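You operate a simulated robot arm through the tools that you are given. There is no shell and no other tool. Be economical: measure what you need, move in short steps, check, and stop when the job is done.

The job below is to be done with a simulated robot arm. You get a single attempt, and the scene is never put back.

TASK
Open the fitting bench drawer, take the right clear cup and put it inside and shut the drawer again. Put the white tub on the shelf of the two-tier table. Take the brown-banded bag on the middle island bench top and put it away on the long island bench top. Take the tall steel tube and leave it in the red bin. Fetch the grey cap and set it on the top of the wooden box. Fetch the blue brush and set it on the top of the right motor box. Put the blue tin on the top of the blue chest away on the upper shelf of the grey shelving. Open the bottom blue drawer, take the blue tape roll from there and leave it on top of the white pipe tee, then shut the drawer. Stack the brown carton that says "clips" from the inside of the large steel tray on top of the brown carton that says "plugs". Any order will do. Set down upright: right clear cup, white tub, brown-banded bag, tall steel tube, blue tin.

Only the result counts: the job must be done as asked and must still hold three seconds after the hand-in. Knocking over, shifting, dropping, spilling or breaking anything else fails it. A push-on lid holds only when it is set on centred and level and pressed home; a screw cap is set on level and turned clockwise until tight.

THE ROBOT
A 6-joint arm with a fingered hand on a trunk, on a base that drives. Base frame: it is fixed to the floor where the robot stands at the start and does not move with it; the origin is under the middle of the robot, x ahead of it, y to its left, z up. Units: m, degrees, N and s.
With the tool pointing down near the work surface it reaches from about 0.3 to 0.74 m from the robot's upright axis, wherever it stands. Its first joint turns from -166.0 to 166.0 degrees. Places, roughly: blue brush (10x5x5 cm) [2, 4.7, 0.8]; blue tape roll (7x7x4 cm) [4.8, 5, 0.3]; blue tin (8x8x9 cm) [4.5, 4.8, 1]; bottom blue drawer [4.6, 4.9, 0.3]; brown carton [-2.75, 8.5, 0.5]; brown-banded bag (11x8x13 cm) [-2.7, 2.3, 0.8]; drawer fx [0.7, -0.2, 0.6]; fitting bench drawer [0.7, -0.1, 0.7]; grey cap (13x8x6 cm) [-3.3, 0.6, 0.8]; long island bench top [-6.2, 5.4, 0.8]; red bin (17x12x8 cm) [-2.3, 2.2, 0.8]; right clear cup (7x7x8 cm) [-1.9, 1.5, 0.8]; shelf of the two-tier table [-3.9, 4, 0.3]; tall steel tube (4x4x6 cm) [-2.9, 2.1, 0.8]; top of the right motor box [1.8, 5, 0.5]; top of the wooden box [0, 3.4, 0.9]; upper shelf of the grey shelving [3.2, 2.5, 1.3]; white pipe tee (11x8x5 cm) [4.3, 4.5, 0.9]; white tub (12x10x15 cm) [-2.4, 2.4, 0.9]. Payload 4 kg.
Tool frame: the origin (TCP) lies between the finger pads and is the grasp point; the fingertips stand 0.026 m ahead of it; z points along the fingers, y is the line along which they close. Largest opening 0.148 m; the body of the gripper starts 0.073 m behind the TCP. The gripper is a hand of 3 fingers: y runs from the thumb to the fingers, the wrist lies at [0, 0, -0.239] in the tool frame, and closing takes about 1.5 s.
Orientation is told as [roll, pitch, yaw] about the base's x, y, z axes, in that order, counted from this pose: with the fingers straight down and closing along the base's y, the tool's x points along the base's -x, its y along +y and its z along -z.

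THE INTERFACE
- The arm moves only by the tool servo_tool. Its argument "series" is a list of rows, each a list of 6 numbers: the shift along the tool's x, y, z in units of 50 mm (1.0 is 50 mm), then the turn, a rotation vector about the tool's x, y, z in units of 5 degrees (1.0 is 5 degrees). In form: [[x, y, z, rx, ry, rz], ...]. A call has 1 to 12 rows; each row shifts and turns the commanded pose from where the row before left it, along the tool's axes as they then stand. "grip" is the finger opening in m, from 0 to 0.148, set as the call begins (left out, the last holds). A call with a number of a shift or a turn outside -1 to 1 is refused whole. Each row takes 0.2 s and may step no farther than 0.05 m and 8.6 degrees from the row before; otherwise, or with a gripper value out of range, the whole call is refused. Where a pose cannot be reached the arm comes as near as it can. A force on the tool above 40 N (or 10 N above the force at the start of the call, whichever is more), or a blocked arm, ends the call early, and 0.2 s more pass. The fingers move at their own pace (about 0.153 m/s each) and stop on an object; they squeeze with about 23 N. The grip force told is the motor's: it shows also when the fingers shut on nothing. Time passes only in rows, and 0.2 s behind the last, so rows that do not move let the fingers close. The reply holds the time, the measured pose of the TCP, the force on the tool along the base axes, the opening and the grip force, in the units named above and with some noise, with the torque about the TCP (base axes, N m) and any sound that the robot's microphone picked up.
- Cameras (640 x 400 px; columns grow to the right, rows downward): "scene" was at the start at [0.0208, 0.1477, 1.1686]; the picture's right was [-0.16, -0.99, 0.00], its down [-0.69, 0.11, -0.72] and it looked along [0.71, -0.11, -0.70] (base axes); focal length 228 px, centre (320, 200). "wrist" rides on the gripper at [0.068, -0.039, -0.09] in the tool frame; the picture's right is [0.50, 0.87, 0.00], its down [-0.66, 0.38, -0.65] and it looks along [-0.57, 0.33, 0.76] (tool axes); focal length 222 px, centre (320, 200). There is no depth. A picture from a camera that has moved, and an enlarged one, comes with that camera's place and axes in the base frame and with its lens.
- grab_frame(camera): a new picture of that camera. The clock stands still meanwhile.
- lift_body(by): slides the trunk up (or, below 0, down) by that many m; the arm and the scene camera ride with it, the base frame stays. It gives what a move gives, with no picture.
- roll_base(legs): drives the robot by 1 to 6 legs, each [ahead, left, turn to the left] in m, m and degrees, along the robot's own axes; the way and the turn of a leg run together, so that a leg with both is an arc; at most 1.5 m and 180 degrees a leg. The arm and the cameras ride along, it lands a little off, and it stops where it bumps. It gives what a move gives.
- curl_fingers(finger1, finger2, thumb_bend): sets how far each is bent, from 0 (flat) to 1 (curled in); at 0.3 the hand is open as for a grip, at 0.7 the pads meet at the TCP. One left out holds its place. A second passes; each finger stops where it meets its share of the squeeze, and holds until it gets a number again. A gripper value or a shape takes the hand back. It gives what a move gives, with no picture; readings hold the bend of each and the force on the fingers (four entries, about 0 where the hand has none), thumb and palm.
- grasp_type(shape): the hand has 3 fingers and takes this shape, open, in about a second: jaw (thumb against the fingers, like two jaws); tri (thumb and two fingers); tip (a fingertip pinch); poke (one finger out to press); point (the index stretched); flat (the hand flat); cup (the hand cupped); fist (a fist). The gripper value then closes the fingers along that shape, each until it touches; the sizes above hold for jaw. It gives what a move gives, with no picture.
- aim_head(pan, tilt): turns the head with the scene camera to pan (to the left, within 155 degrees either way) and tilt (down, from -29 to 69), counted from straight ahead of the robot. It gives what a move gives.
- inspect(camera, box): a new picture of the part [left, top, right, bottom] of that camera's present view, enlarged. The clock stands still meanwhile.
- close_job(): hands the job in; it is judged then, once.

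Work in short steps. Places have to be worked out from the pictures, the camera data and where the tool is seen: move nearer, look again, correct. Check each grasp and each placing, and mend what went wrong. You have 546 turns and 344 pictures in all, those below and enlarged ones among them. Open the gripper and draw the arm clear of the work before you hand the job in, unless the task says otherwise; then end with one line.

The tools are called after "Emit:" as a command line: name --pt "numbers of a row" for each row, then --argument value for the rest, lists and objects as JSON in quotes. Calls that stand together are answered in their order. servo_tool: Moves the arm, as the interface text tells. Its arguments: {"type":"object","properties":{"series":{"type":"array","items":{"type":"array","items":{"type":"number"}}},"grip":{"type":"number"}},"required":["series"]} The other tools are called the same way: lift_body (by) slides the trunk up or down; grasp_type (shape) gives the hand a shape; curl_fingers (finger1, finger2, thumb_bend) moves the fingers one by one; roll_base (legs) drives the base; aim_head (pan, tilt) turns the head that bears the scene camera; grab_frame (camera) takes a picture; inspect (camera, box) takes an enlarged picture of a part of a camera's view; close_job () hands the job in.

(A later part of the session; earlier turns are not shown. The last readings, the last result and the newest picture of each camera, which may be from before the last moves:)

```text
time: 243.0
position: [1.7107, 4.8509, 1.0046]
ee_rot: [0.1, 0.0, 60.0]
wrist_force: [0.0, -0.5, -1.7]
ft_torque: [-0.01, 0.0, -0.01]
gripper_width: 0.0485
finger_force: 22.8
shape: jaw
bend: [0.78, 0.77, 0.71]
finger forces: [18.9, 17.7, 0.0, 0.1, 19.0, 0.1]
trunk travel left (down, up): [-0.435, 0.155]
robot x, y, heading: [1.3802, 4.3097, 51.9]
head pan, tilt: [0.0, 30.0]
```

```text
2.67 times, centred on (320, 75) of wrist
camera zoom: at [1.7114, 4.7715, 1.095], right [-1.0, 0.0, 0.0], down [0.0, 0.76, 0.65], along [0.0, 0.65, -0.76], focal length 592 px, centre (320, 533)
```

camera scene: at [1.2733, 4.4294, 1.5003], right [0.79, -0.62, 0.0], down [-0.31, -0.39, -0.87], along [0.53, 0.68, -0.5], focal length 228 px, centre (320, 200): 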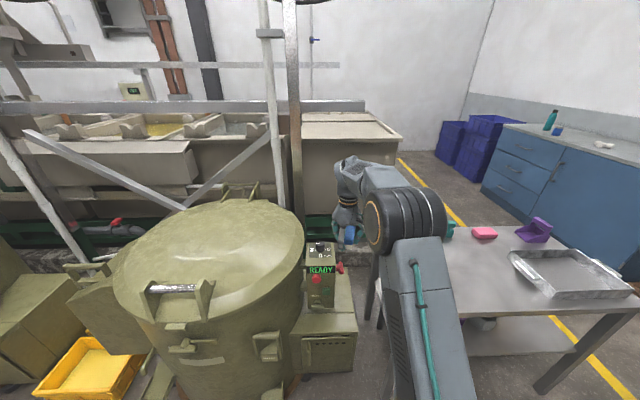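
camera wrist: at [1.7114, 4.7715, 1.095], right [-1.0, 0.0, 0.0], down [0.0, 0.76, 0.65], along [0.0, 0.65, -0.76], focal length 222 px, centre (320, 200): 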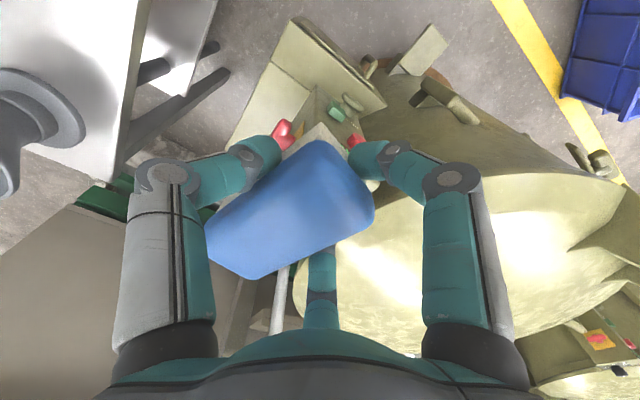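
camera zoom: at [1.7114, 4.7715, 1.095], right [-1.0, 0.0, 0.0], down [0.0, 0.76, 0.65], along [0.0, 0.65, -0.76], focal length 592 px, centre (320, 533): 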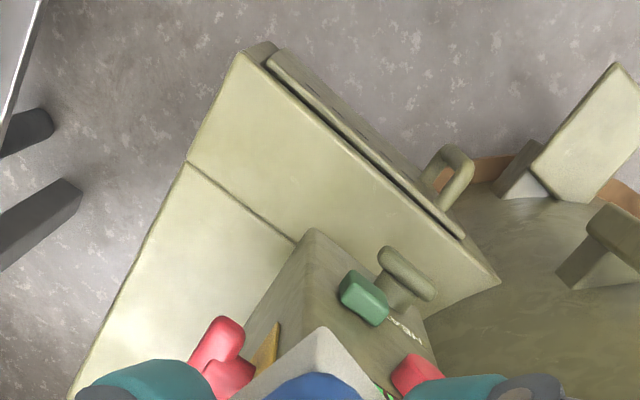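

The top is flat; the free strip in front of the panel is ~10 cm deep. I'll set the brush along the front edge near its right corner, thumb on the panel side. Rotating the tool +100°.

Emit:
servo_tool --pt "0 0 0 0 0 -1" --pt "0 0 0 0 0 -1" --pt "0 0 0 0 0 -1" --pt "0 0 0 0 0 -1" --pt "0 0 0 0 0 -1" --pt "0 0 0 0 0 -1" --pt "0 0 0 0 0 -1" --pt "0 0 0 0 0 -1" --pt "0 0 0 0 0 -1" --pt "0 0 0 0 0 -1"

Emit:
servo_tool --pt "0 0 0 0 0 -1" --pt "0 0 0 0 0 -1" --pt "0 0 0 0 0 -1" --pt "0 0 0 0 0 -1" --pt "0 0 0 0 0 -1" --pt "0 0 0 0 0 -1" --pt "0 0 0 0 0 -1" --pt "0 0 0 0 0 -1" --pt "0 0 0 0 0 -1" --pt "0 0 0 0 0 -1"

Emit:
grab_frame --camera "wrist"

```text
time: 245.2
position: [1.71, 4.8502, 1.0048]
ee_rot: [0.0, -0.1, 110.1]
wrist_force: [0.7, 0.4, -1.2]
ft_torque: [-0.02, 0.0, -0.02]
gripper_width: 0.0485
finger_force: 22.8
shape: jaw
bend: [0.78, 0.77, 0.71]
finger forces: [18.8, 17.8, 0.0, 0.1, 19.0, 0.0]
trunk travel left (down, up): [-0.435, 0.155]
robot x, y, heading: [1.3847, 4.3093, 51.9]
head pan, tilt: [0.0, 30.0]
```

```text
time: 247.4
position: [1.4613, 4.8169, 0.8674]
ee_rot: [-1.3, 1.8, 158.9]
wrist_force: [-0.4, 0.6, -1.8]
ft_torque: [-0.03, 0.04, 0.0]
gripper_width: 0.048
finger_force: 22.7
shape: jaw
bend: [0.78, 0.77, 0.71]
finger forces: [18.6, 18.0, 0.0, 0.0, 18.8, 0.1]
out of reach, approached as far as the arm can: row 2, 3, 4, 5, 6, 7, 8, 9, 10
trunk travel left (down, up): [-0.435, 0.155]
robot x, y, heading: [1.381, 4.3041, 52.2]
head pan, tilt: [0.0, 30.0]
```

```text
253 pictures are left
camera wrist: at [1.5359, 4.8276, 0.961], right [0.15, -0.99, 0.0], down [-0.77, -0.12, 0.62], along [-0.62, -0.09, -0.78], focal length 222 px, centre (320, 200)
```

wrist: 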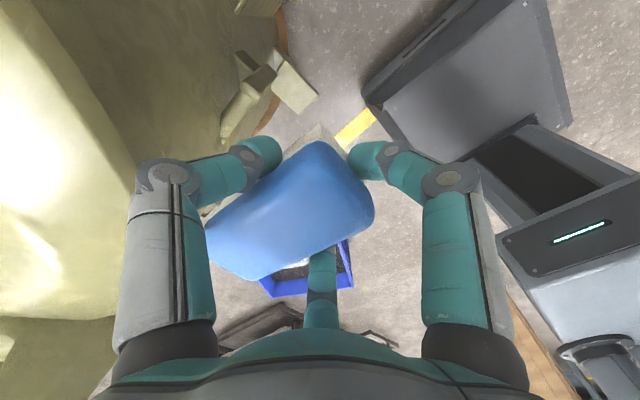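

The wrist limit was reached and the arm drifted. I raise, rotate back by 50°, and will instead turn the base.

Emit:
servo_tool --pt "0 0 -1 0 0 0" --pt "0 0 -1 0 0 0" --pt "0 0 -1 0 0 0" --pt "0 0 0 0 0 1" --pt "0 0 0 0 0 1" --pt "0 0 0 0 0 1" --pt "0 0 0 0 0 1" --pt "0 0 0 0 0 1" --pt "0 0 0 0 0 1" --pt "0 0 0 0 0 1" --pt "0 0 0 0 0 1"

Emit:
servo_tool --pt "0 0 0 0 0 1" --pt "0 0 0 0 0 1"

```text
time: 249.8
position: [1.393, 4.7981, 0.9801]
ee_rot: [0.0, -0.2, 119.8]
wrist_force: [-0.1, 0.2, -1.1]
ft_torque: [-0.01, -0.03, 0.01]
gripper_width: 0.048
finger_force: 23.2
shape: jaw
bend: [0.78, 0.77, 0.71]
finger forces: [18.5, 17.9, 0.1, 0.0, 18.6, 0.0]
out of reach, approached as far as the arm can: row 1, 2, 3
trunk travel left (down, up): [-0.435, 0.155]
robot x, y, heading: [1.3813, 4.3017, 51.9]
head pan, tilt: [0.0, 30.0]
```

```text
time: 250.4
position: [1.3918, 4.7962, 0.9808]
ee_rot: [0.0, -0.2, 110.0]
wrist_force: [0.2, 0.1, -1.2]
ft_torque: [-0.06, 0.02, 0.04]
gripper_width: 0.0479
finger_force: 23.0
shape: jaw
bend: [0.78, 0.77, 0.71]
finger forces: [18.5, 18.0, 0.1, 0.0, 18.7, 0.0]
trunk travel left (down, up): [-0.435, 0.155]
robot x, y, heading: [1.3824, 4.3048, 52.1]
head pan, tilt: [0.0, 30.0]
```

I reposition: strafe right 0.28, turn +33°, then bring the tool to straight ahead.

Emit:
roll_base --legs '[[-0.05, -0.28, 0], [0, 0, 33]]'

Emit:
servo_tool --pt "0 0 0 0 0 1" --pt "0.79 -0.6 0 0 0 0" --pt "0.79 -0.6 0 0 0 0" --pt "0.79 -0.6 0 0 0 0" --pt "0.79 -0.6 0 0 0 0" --pt "0.79 -0.6 0 0 0 0" --pt "0.79 -0.6 0 0 0 0"

Emit:
grab_frame --camera "scene"

```text
time: 253.9
position: [1.3174, 4.5155, 0.9795]
ee_rot: [0.1, -0.1, 142.3]
wrist_force: [0.2, 0.2, -0.5]
ft_torque: [0.0, -0.02, -0.01]
gripper_width: 0.0478
finger_force: 23.3
shape: jaw
bend: [0.78, 0.77, 0.71]
finger forces: [18.2, 18.0, 0.0, 0.0, 18.8, 0.0]
trunk travel left (down, up): [-0.435, 0.155]
robot x, y, heading: [1.5681, 4.0948, 84.4]
head pan, tilt: [0.0, 30.0]
```

```text
time: 255.6
position: [1.6144, 4.4846, 0.9812]
ee_rot: [0.0, -0.1, 137.3]
wrist_force: [0.0, -0.8, -0.8]
ft_torque: [-0.01, 0.0, 0.0]
gripper_width: 0.0475
finger_force: 22.8
shape: jaw
bend: [0.78, 0.77, 0.72]
finger forces: [18.2, 18.0, 0.0, 0.0, 18.9, 0.0]
trunk travel left (down, up): [-0.435, 0.155]
robot x, y, heading: [1.5697, 4.0949, 84.3]
head pan, tilt: [0.0, 30.0]
```

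```text
252 pictures are left
camera scene: at [1.4124, 4.1404, 1.5003], right [0.99, -0.1, 0.0], down [-0.05, -0.5, -0.87], along [0.09, 0.86, -0.5], focal length 228 px, centre (320, 200)
```

scene: 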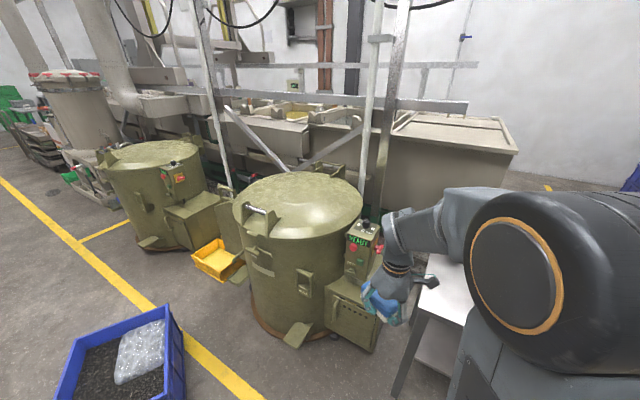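

Now base 0.14 ahead, 0.09 right, and arm 0.22 ahead; then view.

Emit:
roll_base --legs '[[0.14, -0.09, 0]]'

Emit:
servo_tool --pt "-0.6 -0.795 0 0 0 0" --pt "-0.6 -0.795 0 0 0 0" --pt "-0.6 -0.795 0 0 0 0" --pt "-0.6 -0.795 0 0 0 0" --pt "-0.24 -0.32 0 0 0 0"

Emit:
grab_frame --camera "wrist"

Emit:
grab_frame --camera "scene"

```text
time: 257.0
position: [1.7169, 4.6146, 0.981]
ee_rot: [-0.1, -0.1, 137.1]
wrist_force: [0.4, 0.4, -0.9]
ft_torque: [-0.03, 0.0, 0.01]
gripper_width: 0.0475
finger_force: 22.8
shape: jaw
bend: [0.78, 0.77, 0.72]
finger forces: [18.1, 18.1, 0.1, 0.1, 18.9, 0.0]
trunk travel left (down, up): [-0.435, 0.155]
robot x, y, heading: [1.675, 4.2237, 84.4]
head pan, tilt: [0.0, 30.0]
```

```text
time: 258.2
position: [1.7387, 4.8346, 0.9827]
ee_rot: [0.1, 0.0, 137.3]
wrist_force: [0.3, 0.5, -0.5]
ft_torque: [-0.04, -0.01, 0.0]
gripper_width: 0.0473
finger_force: 23.0
shape: jaw
bend: [0.78, 0.77, 0.72]
finger forces: [17.9, 17.9, 0.1, 0.0, 18.8, 0.2]
trunk travel left (down, up): [-0.435, 0.155]
robot x, y, heading: [1.67, 4.2238, 84.1]
head pan, tilt: [0.0, 30.0]
```

```text
251 pictures are left
camera wrist: at [1.8151, 4.816, 1.0719], right [-0.22, -0.98, 0.0], down [-0.74, 0.17, 0.65], along [-0.64, 0.14, -0.76], focal length 222 px, centre (320, 200)
```

wrist: 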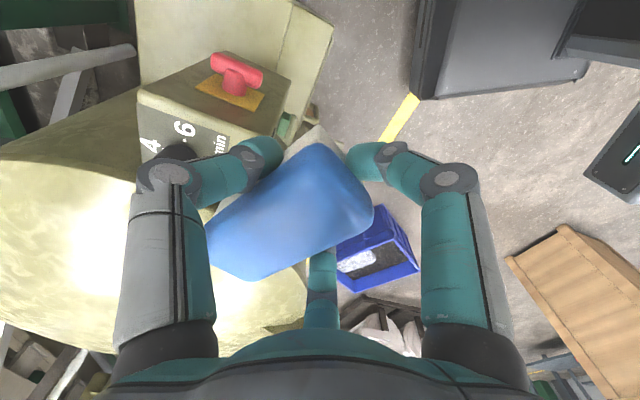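

```text
250 pictures are left
camera scene: at [1.5155, 4.2713, 1.5003], right [0.99, -0.1, 0.0], down [-0.05, -0.5, -0.87], along [0.09, 0.86, -0.5], focal length 228 px, centre (320, 200)
```

scene: 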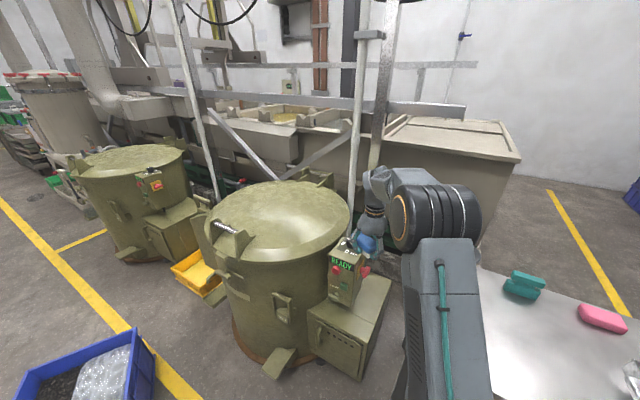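

Emit:
inspect --camera "scene" --box '[290, 215, 410, 365]'

Emit:
inspect --camera "wrist" --box '[120, 0, 360, 150]'

```text
2.67 times, centred on (350, 290) of scene
camera zoom: at [1.5155, 4.2713, 1.5003], right [0.99, -0.1, 0.0], down [-0.05, -0.5, -0.87], along [0.09, 0.86, -0.5], focal length 608 px, centre (240, -40)
```

zoom: 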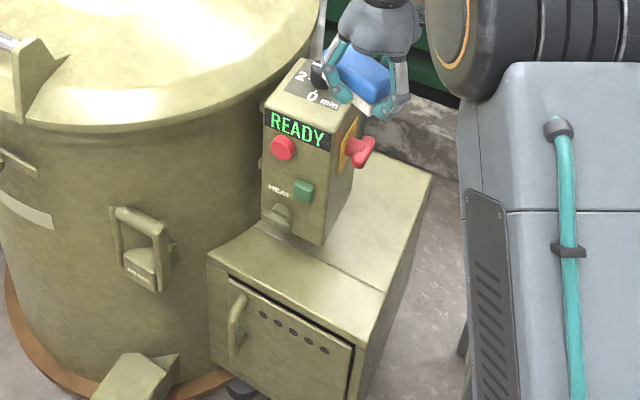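

```text
2.67 times, centred on (240, 75) of wrist
camera zoom: at [1.8151, 4.816, 1.0719], right [-0.22, -0.98, 0.0], down [-0.74, 0.17, 0.65], along [-0.64, 0.14, -0.76], focal length 592 px, centre (533, 533)
```

zoom: 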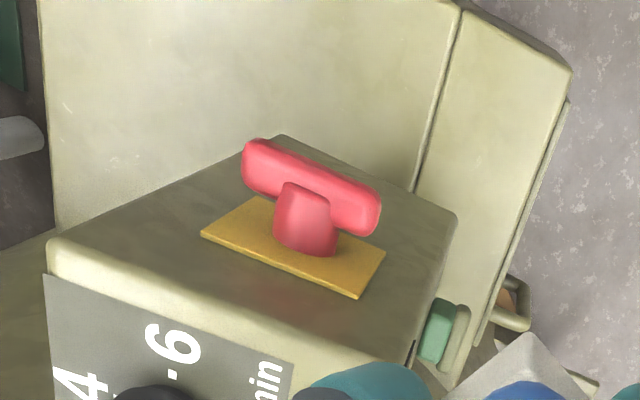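

Triangulating: the motor box top is at z≈0.57; panel is close to the front edge, so the free area is the right-front corner (corner ≈(1.785,4.795)), with a T-knob at z≈0.765. I place with TCP ≈(1.763,4.815): shift 3 cm and lower stepwise.

Emit:
servo_tool --pt "0.62 0 0 0 0 0" --pt "0 0 1 0 0 0" --pt "0 0 1 0 0 0" --pt "0 0 1 0 0 0"

Emit:
grab_frame --camera "wrist"

Emit:
inspect --camera "scene" --box '[290, 215, 410, 365]'

```text
time: 259.2
position: [1.7593, 4.8121, 0.8307]
ee_rot: [0.0, -0.1, 137.3]
wrist_force: [0.9, -0.3, -0.7]
ft_torque: [0.01, -0.01, -0.02]
gripper_width: 0.0468
finger_force: 23.4
shape: jaw
bend: [0.78, 0.77, 0.72]
finger forces: [17.8, 17.9, 0.1, 0.0, 18.9, 0.0]
trunk travel left (down, up): [-0.435, 0.155]
robot x, y, heading: [1.6735, 4.2271, 84.3]
head pan, tilt: [0.0, 30.0]
```

```text
247 pictures are left
camera wrist: at [1.8362, 4.7936, 0.9213], right [-0.22, -0.98, 0.0], down [-0.74, 0.17, 0.65], along [-0.64, 0.15, -0.76], focal length 222 px, centre (320, 200)
```

wrist: 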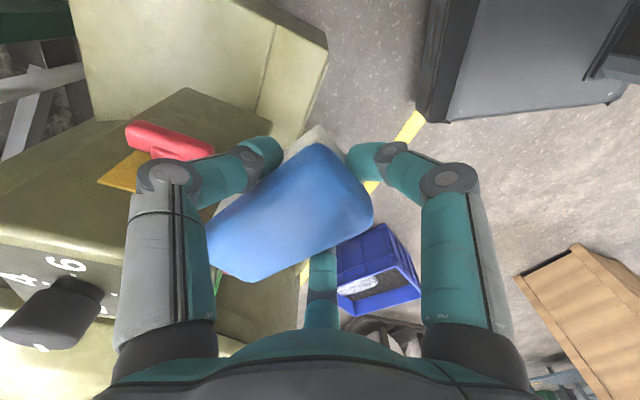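

```text
2.67 times, centred on (350, 290) of scene
camera zoom: at [1.5155, 4.271, 1.5003], right [0.99, -0.1, 0.0], down [-0.05, -0.5, -0.87], along [0.09, 0.86, -0.5], focal length 608 px, centre (240, -40)
```

zoom: 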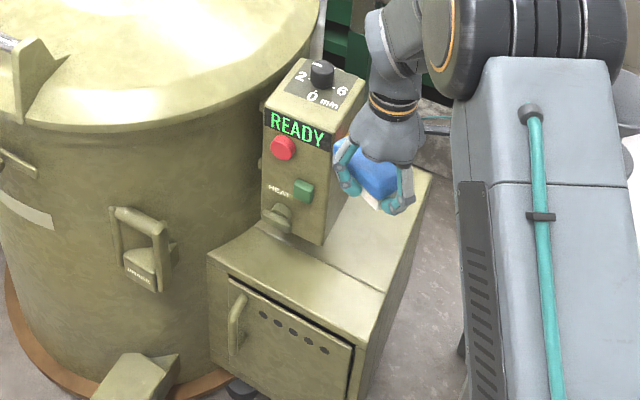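

Clearances look OK (T-knob ≥8 cm from hand axis). Lower further to 0.65, then slowly.

Emit:
servo_tool --pt "0 0 0.8 0 0 0" --pt "0 0 0.8 0 0 0" --pt "0 0 0.8 0 0 0" --pt "0 0 0.8 0 0 0"

Emit:
grab_frame --camera "wrist"

Emit:
inspect --camera "scene" --box '[290, 215, 410, 365]'

```text
time: 260.2
position: [1.7595, 4.8125, 0.6717]
ee_rot: [0.0, -0.1, 137.1]
wrist_force: [-0.9, -0.3, -0.4]
ft_torque: [-0.03, 0.04, -0.03]
gripper_width: 0.047
finger_force: 23.4
shape: jaw
bend: [0.78, 0.77, 0.72]
finger forces: [17.8, 17.9, 0.0, 0.0, 18.9, 0.1]
trunk travel left (down, up): [-0.435, 0.155]
robot x, y, heading: [1.6733, 4.2244, 84.0]
head pan, tilt: [0.0, 30.0]
```

```text
245 pictures are left
camera wrist: at [1.8366, 4.794, 0.7621], right [-0.22, -0.98, 0.0], down [-0.74, 0.17, 0.65], along [-0.64, 0.14, -0.76], focal length 222 px, centre (320, 200)
```

wrist: 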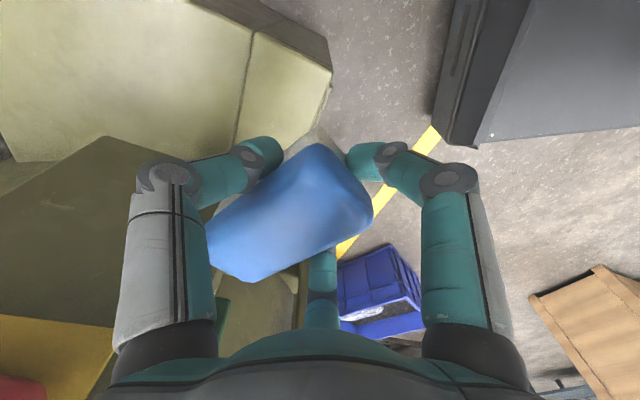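

```text
2.67 times, centred on (350, 290) of scene
camera zoom: at [1.5155, 4.2709, 1.5003], right [0.99, -0.1, 0.0], down [-0.05, -0.5, -0.87], along [0.09, 0.86, -0.5], focal length 608 px, centre (240, -40)
```

zoom: 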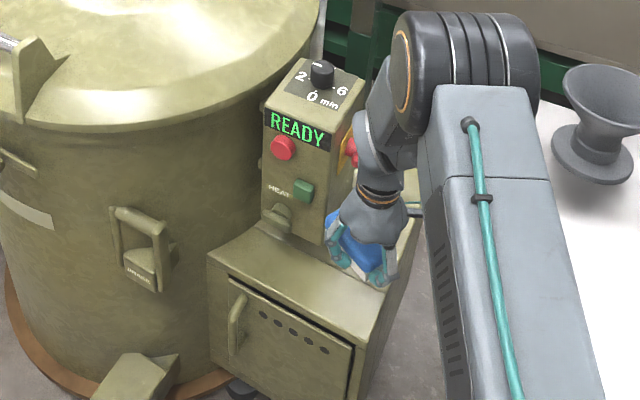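

Emit:
servo_tool --pt "0 0 0.3 0 0 0" --pt "0 0 0.3 0 0 0" --pt "0 0 0.2 0 0 0" --pt "0 0 0.1 0 0 0" --pt "0 0 0.1 0 0 0" --pt "0 0 0.1 0 0 0" --pt "0 0 0.1 0 0 0" --pt "0 0 0.1 0 0 0" --pt "0 0 0.1 0 0 0"

Emit:
inspect --camera "scene" --box '[290, 215, 410, 365]'

```text
time: 262.2
position: [1.7615, 4.8118, 0.5997]
ee_rot: [0.0, -0.1, 137.2]
wrist_force: [0.7, -0.1, -1.6]
ft_torque: [-0.04, 0.02, 0.0]
gripper_width: 0.0473
finger_force: 23.6
shape: jaw
bend: [0.78, 0.77, 0.72]
finger forces: [17.7, 18.0, 0.0, 0.1, 18.9, 0.0]
trunk travel left (down, up): [-0.435, 0.155]
robot x, y, heading: [1.6708, 4.2273, 84.3]
head pan, tilt: [0.0, 30.0]
```

```text
2.67 times, centred on (350, 290) of scene
camera zoom: at [1.5155, 4.271, 1.5003], right [0.99, -0.1, 0.0], down [-0.05, -0.5, -0.87], along [0.09, 0.86, -0.5], focal length 608 px, centre (240, -40)
```

zoom: 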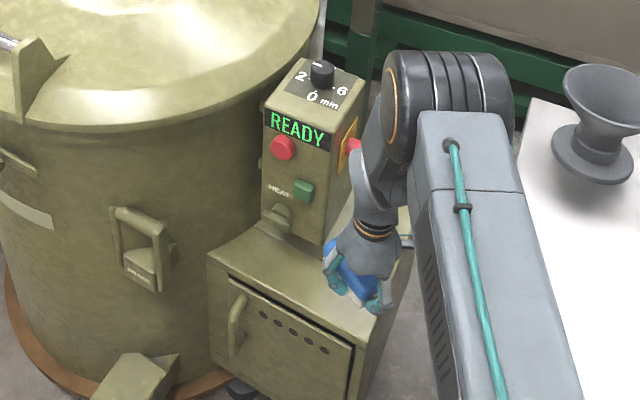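

Emit:
servo_tool --pt "0 0 0.1 0 0 0" --pt "0 0 0.1 0 0 0" --pt "0 0 0.1 0 0 0" --pt "0 0 0.1 0 0 0" --pt "0 0 0.1 0 0 0" --pt "0 0 0.1 0 0 0"

Emit:
grab_frame --camera "wrist"

```text
time: 263.6
position: [1.7606, 4.8141, 0.5722]
ee_rot: [0.0, -0.1, 137.1]
wrist_force: [0.1, 0.0, -0.7]
ft_torque: [-0.06, 0.01, 0.01]
gripper_width: 0.0471
finger_force: 23.5
shape: jaw
bend: [0.78, 0.77, 0.72]
finger forces: [17.6, 18.0, 0.1, 0.0, 18.9, 0.1]
trunk travel left (down, up): [-0.435, 0.155]
robot x, y, heading: [1.6735, 4.2253, 84.1]
head pan, tilt: [0.0, 30.0]
```

```text
242 pictures are left
camera wrist: at [1.8382, 4.7952, 0.6613], right [-0.22, -0.98, 0.0], down [-0.74, 0.17, 0.65], along [-0.64, 0.14, -0.76], focal length 222 px, centre (320, 200)
```

wrist: 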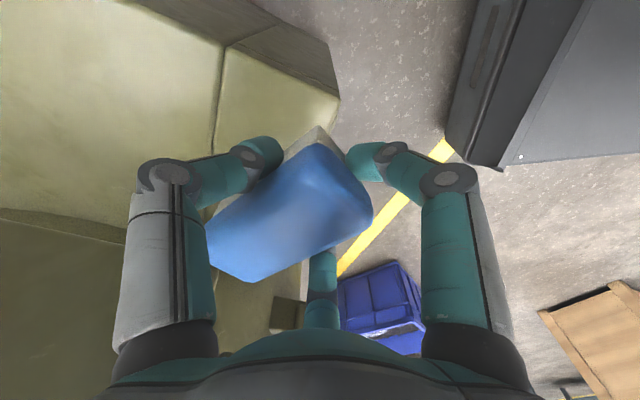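

No contact yet, so the top is lower (≈0.5). I move 1 cm further inward and continue down.

Emit:
servo_tool --pt "0 -0.2 0 0 0 0" --pt "0 0 0.2 0 0 0" --pt "0 0 0.1 0 0 0" --pt "0 0 0.1 0 0 0" --pt "0 0 0.1 0 0 0" --pt "0 0 0.1 0 0 0" --pt "0 0 0.1 0 0 0" --pt "0 0 0.1 0 0 0" --pt "0 0 0.1 0 0 0"

Emit:
inspect --camera "scene" --box '[290, 215, 410, 365]'

```text
time: 265.6
position: [1.7668, 4.8196, 0.5248]
ee_rot: [0.0, 0.0, 137.1]
wrist_force: [0.8, 0.5, -1.0]
ft_torque: [-0.02, -0.01, 0.01]
gripper_width: 0.0471
finger_force: 23.0
shape: jaw
bend: [0.78, 0.77, 0.72]
finger forces: [17.8, 18.0, 0.0, 0.1, 19.0, 0.0]
trunk travel left (down, up): [-0.435, 0.155]
robot x, y, heading: [1.6719, 4.2284, 84.2]
head pan, tilt: [0.0, 30.0]
```

```text
2.67 times, centred on (350, 290) of scene
camera zoom: at [1.5155, 4.271, 1.5003], right [0.99, -0.1, 0.0], down [-0.05, -0.5, -0.87], along [0.09, 0.86, -0.5], focal length 608 px, centre (240, -40)
```

zoom: 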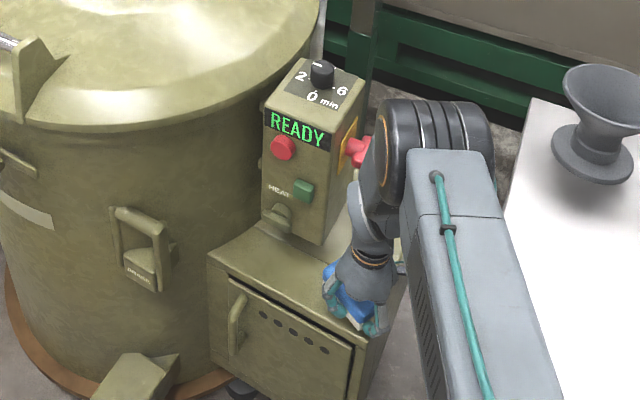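

Emit:
servo_tool --pt "0 0 0.08 0 0 0" --pt "0 0 0.08 0 0 0" --pt "0 0 0.08 0 0 0" --pt "0 0 0.08 0 0 0" --pt "0 0 0.08 0 0 0"

Emit:
grab_frame --camera "wrist"

```text
time: 266.8
position: [1.7685, 4.8216, 0.5054]
ee_rot: [0.0, 0.0, 137.2]
wrist_force: [-0.2, -0.4, -0.9]
ft_torque: [0.0, -0.03, -0.01]
gripper_width: 0.0472
finger_force: 22.8
shape: jaw
bend: [0.78, 0.77, 0.72]
finger forces: [17.8, 18.0, 0.1, 0.0, 18.8, 0.1]
trunk travel left (down, up): [-0.435, 0.155]
robot x, y, heading: [1.6704, 4.2301, 84.1]
head pan, tilt: [0.0, 30.0]
```

```text
240 pictures are left
camera wrist: at [1.8449, 4.8029, 0.596], right [-0.22, -0.98, 0.0], down [-0.74, 0.17, 0.65], along [-0.64, 0.14, -0.76], focal length 222 px, centre (320, 200)
```

wrist: 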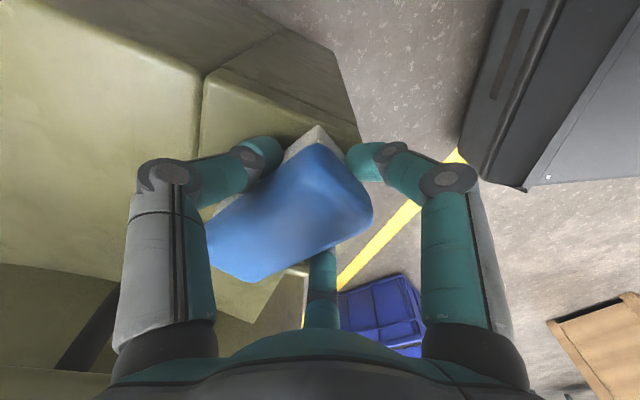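

Emit:
servo_tool --pt "0.2 0.0 0 0 0 0" --pt "-0.2 0 0 0 0 0" --pt "0 0 0.08 0 0 0" --pt "0 0 0.08 0 0 0" --pt "0 0 0.08 0 0 0" --pt "0 0 0.08 0 0 0" --pt "0 0 0.08 0 0 0" --pt "0 0 0.08 0 0 0"

Emit:
inspect --camera "scene" --box '[290, 215, 410, 365]'

```text
time: 268.2
position: [1.7679, 4.8219, 0.4952]
ee_rot: [-0.2, -0.3, 137.2]
wrist_force: [-1.8, -7.0, 25.3]
ft_torque: [-0.04, 0.02, 0.0]
gripper_width: 0.0484
finger_force: 22.9
shape: jaw
bend: [0.79, 0.78, 0.72]
finger forces: [22.5, 21.3, 0.1, 0.0, 21.5, 0.0]
trunk travel left (down, up): [-0.435, 0.155]
robot x, y, heading: [1.6738, 4.2246, 84.2]
head pan, tilt: [0.0, 30.0]
stopped in row 7: the force on the tool passed its limit (the readings are from after the stop); the commanded pose is now the measured one
```

```text
2.67 times, centred on (350, 290) of scene
camera zoom: at [1.5151, 4.2683, 1.5005], right [0.99, -0.1, 0.0], down [-0.05, -0.5, -0.87], along [0.09, 0.86, -0.5], focal length 608 px, centre (240, -40)
```

zoom: 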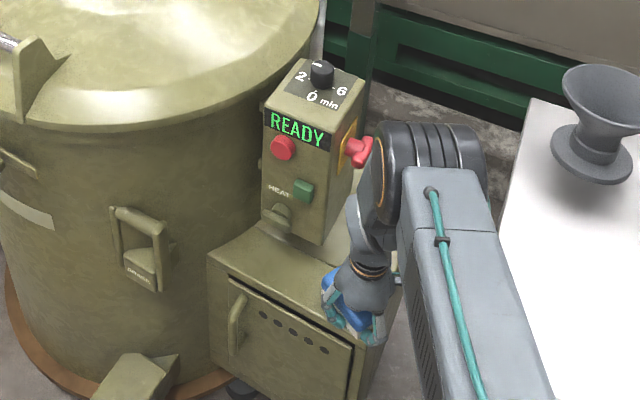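

Contact at z≈0.495. Release with a small opening, then rise.

Emit:
servo_tool --pt "0 0 -0.03 0 0 0" --pt "0 0 0 0 0 0" --pt "0 0 0 0 0 0" --pt "0 0 0 0 0 0" --pt "0 0 -0.2 0 0 0" --pt "0 0 -0.4 0 0 0" --pt "0 0 -0.8 0 0 0" --pt "0 0 -1 0 0 0" --pt "0 0 -1 0 0 0" --pt "0 0 -1 0 0 0" --grip 0.075

Emit:
grab_frame --camera "wrist"

Emit:
inspect --camera "scene" --box '[290, 215, 410, 365]'

```text
time: 270.4
position: [1.7682, 4.8208, 0.7156]
ee_rot: [-0.3, -0.2, 137.2]
wrist_force: [-0.3, 0.3, -0.2]
ft_torque: [-0.01, 0.01, 0.01]
gripper_width: 0.075
finger_force: 0.0
shape: jaw
bend: [0.36, 0.36, 0.7]
finger forces: [0.0, 0.0, 0.0, 0.0, 0.0, 0.0]
trunk travel left (down, up): [-0.435, 0.155]
robot x, y, heading: [1.6683, 4.2253, 84.2]
head pan, tilt: [0.0, 30.0]
```

```text
238 pictures are left
camera wrist: at [1.8463, 4.8015, 0.8051], right [-0.22, -0.98, 0.0], down [-0.74, 0.16, 0.65], along [-0.64, 0.15, -0.76], focal length 222 px, centre (320, 200)
```

wrist: 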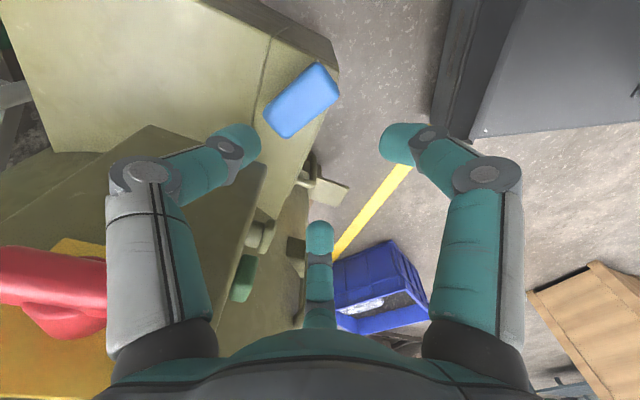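

```text
2.67 times, centred on (350, 290) of scene
camera zoom: at [1.5155, 4.271, 1.5002], right [0.99, -0.1, 0.0], down [-0.05, -0.5, -0.87], along [0.09, 0.86, -0.5], focal length 608 px, centre (240, -40)
```

zoom: 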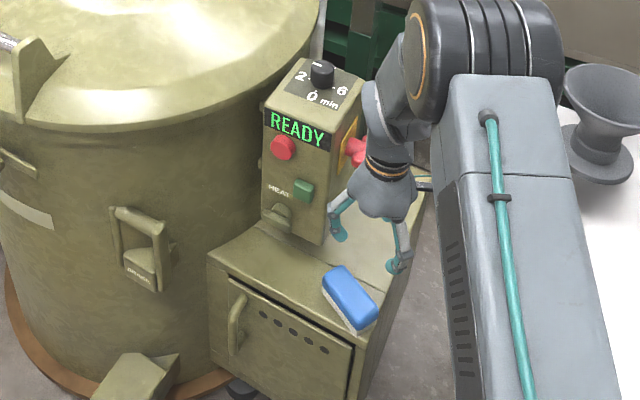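

The brush rests on the top near its front edge. I zoom to judge the overhang.

Emit:
inspect --camera "wrist" --box '[220, 20, 380, 180]'

```text
2.50 times, centred on (300, 100) of wrist
camera zoom: at [1.8463, 4.8015, 0.8051], right [-0.22, -0.98, 0.0], down [-0.74, 0.16, 0.65], along [-0.64, 0.15, -0.76], focal length 555 px, centre (370, 450)
```

zoom: 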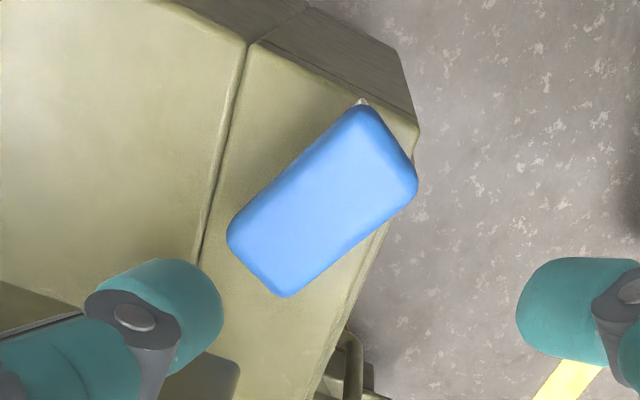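

The brush sits fully on the top; leave it. I raise the arm, unwind the wrist, and drive round the table toward the blue chest.

Emit:
servo_tool --pt "0 0 -1 0 0 0" --pt "0 0 -1 0 0 0" --pt "0 0 -1 0 0 0" --pt "0 0 -1 0 0 0" --pt "0 0 -1 0 0 0" --pt "0 0 -1 0 0 0" --pt "0 0 -1 0 0 0" --pt "0 0 -1 0 0 0" --grip 0.12

Emit:
servo_tool --pt "0 0 0 0 0 1" --pt "0 0 0 0 0 1" --pt "0 0 0 0 0 1" --pt "0 0 0 0 0 1" --pt "0 0 0 0 0 1" --pt "0 0 0 0 0 1" --pt "0 0 0 0 0 1" --pt "0 0 0 0 0 1" --pt "0 0 0 0 0 1" --pt "0 0 0 0 0 1" --pt "0 0 0 0 0 0.6"

Emit:
roll_base --legs '[[-0.5, 0, 0], [0, 0, -32], [-0.1, -1.4, 0]]'

Emit:
aim_head --pan -30 --tilt 20

Emit:
grab_frame --camera "scene"

```text
time: 272.2
position: [1.7405, 4.8079, 1.0882]
ee_rot: [-0.7, -0.3, 136.5]
wrist_force: [1.1, -0.6, -0.2]
ft_torque: [0.02, -0.03, 0.03]
gripper_width: 0.1196
finger_force: 0.0
shape: jaw
bend: [0.25, 0.25, 0.46]
finger forces: [0.0, 0.0, 0.0, 0.1, 0.0, 0.0]
out of reach, approached as far as the arm can: row 7, 8
trunk travel left (down, up): [-0.435, 0.155]
robot x, y, heading: [1.6704, 4.2227, 83.9]
head pan, tilt: [0.0, 30.0]
```

```text
time: 274.6
position: [1.7407, 4.8077, 1.0898]
ee_rot: [0.1, -0.3, 84.1]
wrist_force: [0.7, -0.5, 0.1]
ft_torque: [0.01, -0.01, 0.0]
gripper_width: 0.1198
finger_force: 0.1
shape: jaw
bend: [0.25, 0.25, 0.46]
finger forces: [0.0, 0.0, 0.0, 0.1, 0.0, 0.0]
trunk travel left (down, up): [-0.435, 0.155]
robot x, y, heading: [1.6728, 4.2237, 84.1]
head pan, tilt: [0.0, 30.0]
```

```text
time: 285.8
position: [3.0361, 3.1989, 1.0905]
ee_rot: [0.1, -0.3, 49.7]
wrist_force: [1.0, -0.5, 0.5]
ft_torque: [0.0, -0.03, 0.01]
gripper_width: 0.1199
finger_force: 0.0
shape: jaw
bend: [0.25, 0.25, 0.46]
finger forces: [0.1, 0.1, 0.0, 0.0, 0.1, 0.1]
trunk travel left (down, up): [-0.435, 0.155]
robot x, y, heading: [2.6515, 2.7569, 50.1]
head pan, tilt: [0.0, 30.0]
```

```text
time: 286.8
position: [3.0365, 3.2001, 1.0903]
ee_rot: [0.1, -0.4, 49.7]
wrist_force: [-0.1, 0.4, -0.4]
ft_torque: [0.02, 0.02, -0.01]
gripper_width: 0.1198
finger_force: 0.0
shape: jaw
bend: [0.25, 0.25, 0.46]
finger forces: [0.1, 0.1, 0.1, 0.1, 0.0, 0.2]
trunk travel left (down, up): [-0.435, 0.155]
robot x, y, heading: [2.6498, 2.7577, 49.6]
head pan, tilt: [-30.0, 20.0]
```

```text
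235 pictures are left
camera scene: at [2.5756, 2.8477, 1.5163], right [0.34, -0.94, 0.0], down [-0.32, -0.12, -0.94], along [0.88, 0.32, -0.34], focal length 228 px, centre (320, 200)
```

scene: 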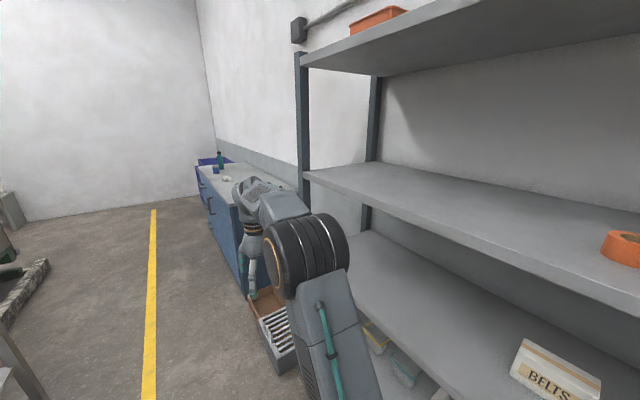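

The grey shelving is on my right; the chest lies ahead. I check the passage between the table and the crates.

Emit:
aim_head --pan 15 --tilt 30

Emit:
grab_frame --camera "scene"

```text
time: 287.9
position: [3.0358, 3.2008, 1.0908]
ee_rot: [0.0, -0.3, 49.7]
wrist_force: [0.9, -0.7, -0.5]
ft_torque: [0.02, 0.05, -0.03]
gripper_width: 0.1199
finger_force: 0.0
shape: jaw
bend: [0.25, 0.25, 0.46]
finger forces: [0.1, 0.0, 0.0, 0.1, 0.0, 0.0]
trunk travel left (down, up): [-0.435, 0.155]
robot x, y, heading: [2.6504, 2.7587, 49.6]
head pan, tilt: [15.0, 30.0]
```

```text
234 pictures are left
camera scene: at [2.5266, 2.8979, 1.5003], right [0.9, -0.43, 0.0], down [-0.21, -0.45, -0.87], along [0.37, 0.78, -0.5], focal length 228 px, centre (320, 200)
```

scene: 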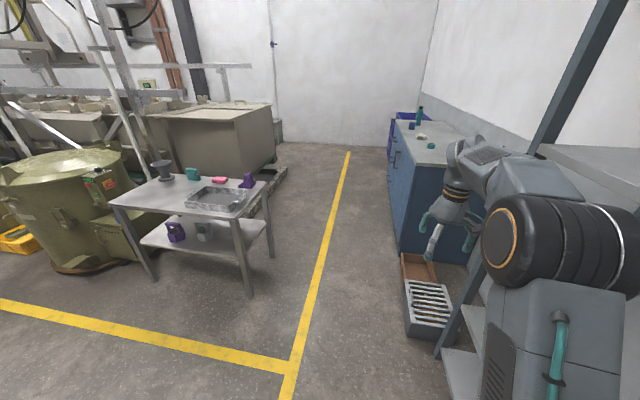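

Aisle is wide. I drive along it, then turn to face the chest.

Emit:
roll_base --legs '[[0, 0.42, 3], [1.1, 0, 0], [1.0, 0, 0], [0, 0, -90]]'

Emit:
aim_head --pan 0 --tilt 25

Emit:
grab_frame --camera "scene"

```text
time: 304.3
position: [4.0572, 4.3006, 1.09]
ee_rot: [0.1, -0.2, -39.3]
wrist_force: [0.3, 1.0, 0.2]
ft_torque: [0.0, 0.0, 0.03]
gripper_width: 0.12
finger_force: 0.1
shape: jaw
bend: [0.25, 0.25, 0.46]
finger forces: [0.0, 0.0, 0.0, 0.0, 0.0, 0.2]
trunk travel left (down, up): [-0.435, 0.155]
robot x, y, heading: [3.6118, 4.6826, -39.3]
head pan, tilt: [15.0, 30.0]
```

```text
time: 305.1
position: [4.0583, 4.2998, 1.0896]
ee_rot: [0.1, -0.3, -39.3]
wrist_force: [-0.4, 0.0, -0.3]
ft_torque: [0.0, 0.0, -0.02]
gripper_width: 0.1197
finger_force: 0.1
shape: jaw
bend: [0.25, 0.25, 0.46]
finger forces: [0.1, 0.0, 0.0, 0.0, 0.1, 0.1]
trunk travel left (down, up): [-0.435, 0.155]
robot x, y, heading: [3.6108, 4.6824, -39.0]
head pan, tilt: [0.0, 25.0]
```

```text
233 pictures are left
camera scene: at [3.7372, 4.7826, 1.5082], right [-0.63, -0.77, 0.0], down [-0.33, 0.27, -0.91], along [0.7, -0.57, -0.42], focal length 228 px, centre (320, 200)
```

scene: 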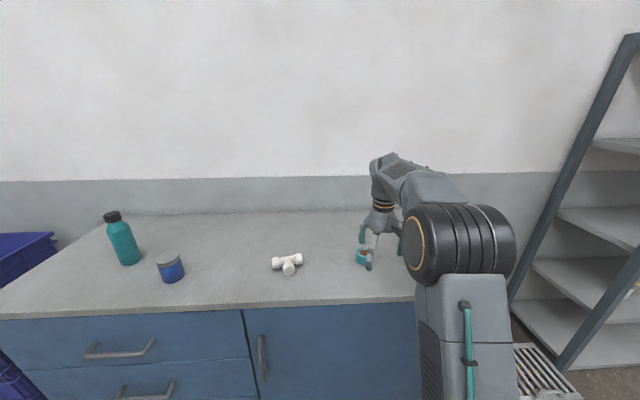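

Clear view: tin at ≈(4.52,4.80), tee (288,263), bottle to the left. I'll grasp with the tool tilted 45° (useful for the shelf). Back 0.2, left 0.66, and tilt.

Emit:
roll_base --legs '[[-0.2, 0, 0], [0, 0.66, 0]]'

Emit:
servo_tool --pt "0 0 0 0 -1 0" --pt "0 0 0 0 -1 0" --pt "0 0 0 0 -1 0" --pt "0 0 0 0 -1 0" --pt "0 0 0 0 -1 0" --pt "0 0 0 0 -1 0" --pt "0 0 0 0 -1 0" --pt "0 0 0 0 -1 0" --pt "0 0 0 0 -1 0" --grip 0.13

Emit:
grab_frame --camera "scene"

Emit:
grab_frame --camera "wrist"

```text
time: 310.0
position: [4.3202, 4.9381, 1.0896]
ee_rot: [0.1, -0.4, -39.6]
wrist_force: [-0.5, 0.2, 0.3]
ft_torque: [0.01, 0.02, 0.02]
gripper_width: 0.1198
finger_force: 0.1
shape: jaw
bend: [0.25, 0.25, 0.46]
finger forces: [0.0, 0.0, 0.0, 0.1, 0.0, 0.0]
trunk travel left (down, up): [-0.435, 0.155]
robot x, y, heading: [3.8738, 5.3189, -39.4]
head pan, tilt: [0.0, 25.0]
```

```text
time: 312.0
position: [4.3213, 4.9378, 1.0904]
ee_rot: [0.1, -45.3, -39.8]
wrist_force: [-0.2, 0.6, -0.6]
ft_torque: [0.01, -0.02, -0.01]
gripper_width: 0.1298
finger_force: 0.0
shape: jaw
bend: [0.25, 0.25, 0.36]
finger forces: [0.0, 0.1, 0.0, 0.1, 0.0, 0.1]
trunk travel left (down, up): [-0.435, 0.155]
robot x, y, heading: [3.8709, 5.3167, -39.9]
head pan, tilt: [0.0, 25.0]
```

```text
232 pictures are left
camera scene: at [4.0018, 5.4221, 1.5083], right [-0.64, -0.77, 0.0], down [-0.33, 0.27, -0.91], along [0.7, -0.58, -0.42], focal length 228 px, centre (320, 200)
```

scene: 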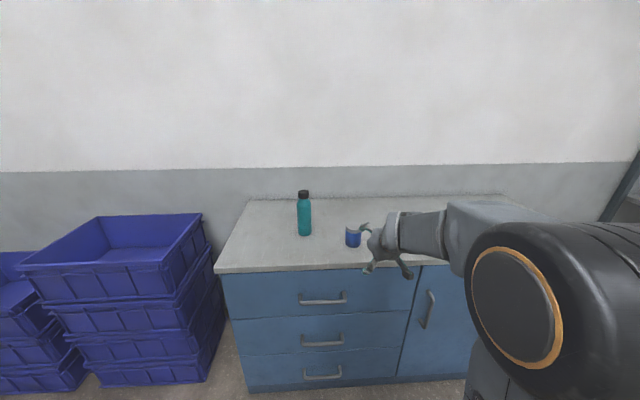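

```text
231 pictures are left
camera wrist: at [4.2101, 4.9777, 1.1057], right [0.28, 0.89, -0.35], down [0.24, 0.29, 0.93], along [0.93, -0.35, -0.13], focal length 222 px, centre (320, 200)
```

wrist: 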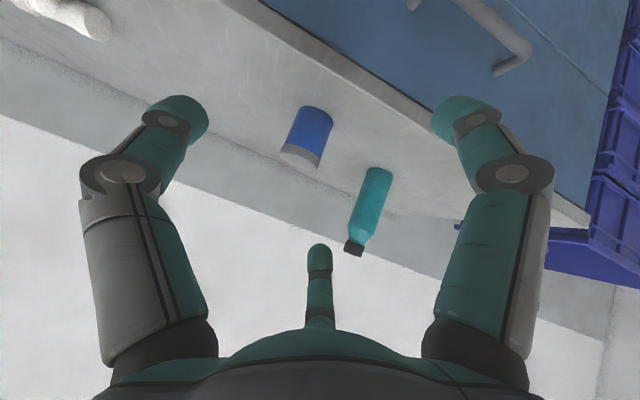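

Tin centre ≈(4.525,4.80). I align and approach: first ahead 0.14 at height, then check.

Emit:
servo_tool --pt "0 0.5 0 0 0 0" --pt "-0.66 0 0.66 0 0 0" --pt "-0.66 0 0.66 0 0 0" --pt "-0.66 0 0.66 0 0 0" --grip 0.115

Emit:
grab_frame --camera "wrist"

Emit:
inspect --camera "scene" --box '[280, 180, 440, 280]'

```text
time: 313.0
position: [4.4439, 4.8642, 1.0888]
ee_rot: [0.1, -45.3, -39.6]
wrist_force: [0.4, -0.9, 0.0]
ft_torque: [-0.02, 0.0, -0.02]
gripper_width: 0.1152
finger_force: 0.1
shape: jaw
bend: [0.26, 0.25, 0.51]
finger forces: [0.0, 0.0, 0.0, 0.0, 0.1, 0.0]
trunk travel left (down, up): [-0.435, 0.155]
robot x, y, heading: [3.8708, 5.3172, -39.4]
head pan, tilt: [0.0, 25.0]
```

```text
230 pictures are left
camera wrist: at [4.334, 4.9055, 1.1057], right [0.28, 0.89, -0.35], down [0.24, 0.29, 0.93], along [0.93, -0.34, -0.13], focal length 222 px, centre (320, 200)
```

wrist: 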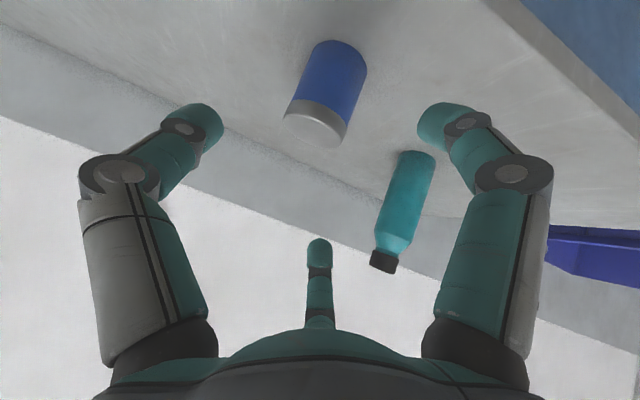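

```text
4.00 times, centred on (360, 230) of scene
camera zoom: at [4.0018, 5.4221, 1.5082], right [-0.64, -0.77, 0.0], down [-0.33, 0.27, -0.91], along [0.7, -0.58, -0.42], focal length 912 px, centre (160, 80)
```

zoom: 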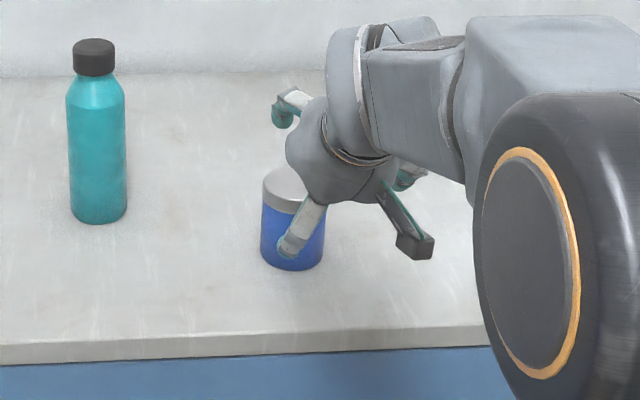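

Aligned: going along the tool axis 0.14 m brings the tin between the fingers.

Emit:
servo_tool --pt "0 0 0.9 0 0 0" --pt "0 0 0.7 0 0 0" --pt "0 0 0.6 0 0 0" --pt "0 0 0.5 0 0 0"

Emit:
grab_frame --camera "wrist"

Emit:
inspect --camera "scene" --box '[280, 180, 440, 280]'

```text
time: 314.0
position: [4.5199, 4.8049, 0.9951]
ee_rot: [0.1, -45.4, -39.7]
wrist_force: [-0.6, 0.1, -0.5]
ft_torque: [-0.04, 0.02, 0.03]
gripper_width: 0.1151
finger_force: 0.1
shape: jaw
bend: [0.26, 0.25, 0.51]
finger forces: [0.1, 0.1, 0.0, 0.0, 0.0, 0.0]
trunk travel left (down, up): [-0.435, 0.155]
robot x, y, heading: [3.8737, 5.318, -39.6]
head pan, tilt: [0.0, 25.0]
```

```text
228 pictures are left
camera wrist: at [4.4092, 4.8464, 1.0111], right [0.28, 0.89, -0.35], down [0.24, 0.29, 0.93], along [0.93, -0.34, -0.13], focal length 222 px, centre (320, 200)
```

wrist: 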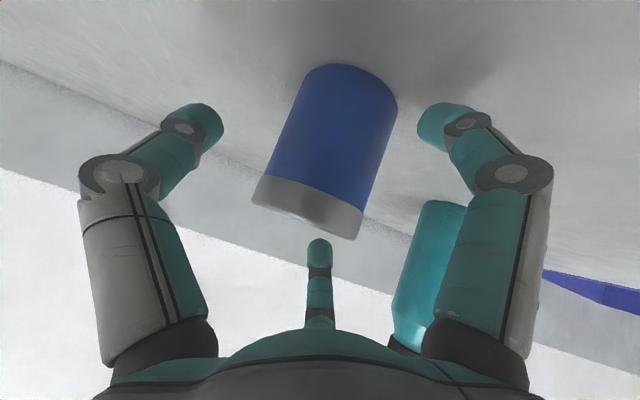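

```text
4.00 times, centred on (360, 230) of scene
camera zoom: at [4.0018, 5.4221, 1.5083], right [-0.64, -0.77, 0.0], down [-0.33, 0.27, -0.91], along [0.7, -0.58, -0.42], focal length 912 px, centre (160, 80)
```

zoom: 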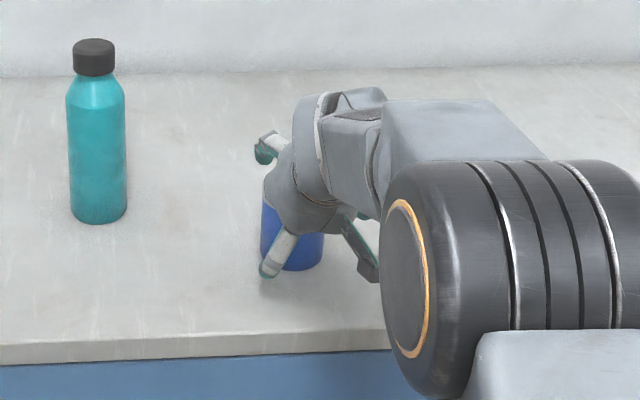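

Tin is between the fingers. I lower ~8 mm and close.

Emit:
servo_tool --pt "0.11 0 0.11 0 0 0" --pt "0 0 0 0 0 0" --pt "0 0 0 0 0 0" --pt "0 0 0 0 0 0" --pt "0 0 0 0 0 0" --pt "0 0 0 0 0 0" --grip 0.03

Emit:
grab_frame --camera "wrist"

```text
time: 315.4
position: [4.5176, 4.8077, 0.9911]
ee_rot: [0.0, -45.6, -39.5]
wrist_force: [-2.7, 2.9, 19.2]
ft_torque: [0.05, -0.38, 0.23]
gripper_width: 0.0651
finger_force: 22.9
shape: jaw
bend: [0.78, 0.29, 0.7]
finger forces: [19.4, 20.6, 0.0, 0.0, 18.3, 0.1]
trunk travel left (down, up): [-0.435, 0.155]
robot x, y, heading: [3.8742, 5.3209, -39.4]
head pan, tilt: [0.0, 25.0]
```

```text
226 pictures are left
camera wrist: at [4.4078, 4.8479, 1.0058], right [0.28, 0.89, -0.36], down [0.24, 0.3, 0.93], along [0.93, -0.34, -0.13], focal length 222 px, centre (320, 200)
```

wrist: 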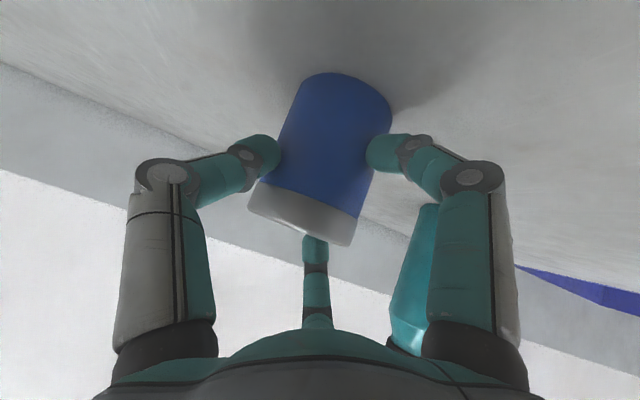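

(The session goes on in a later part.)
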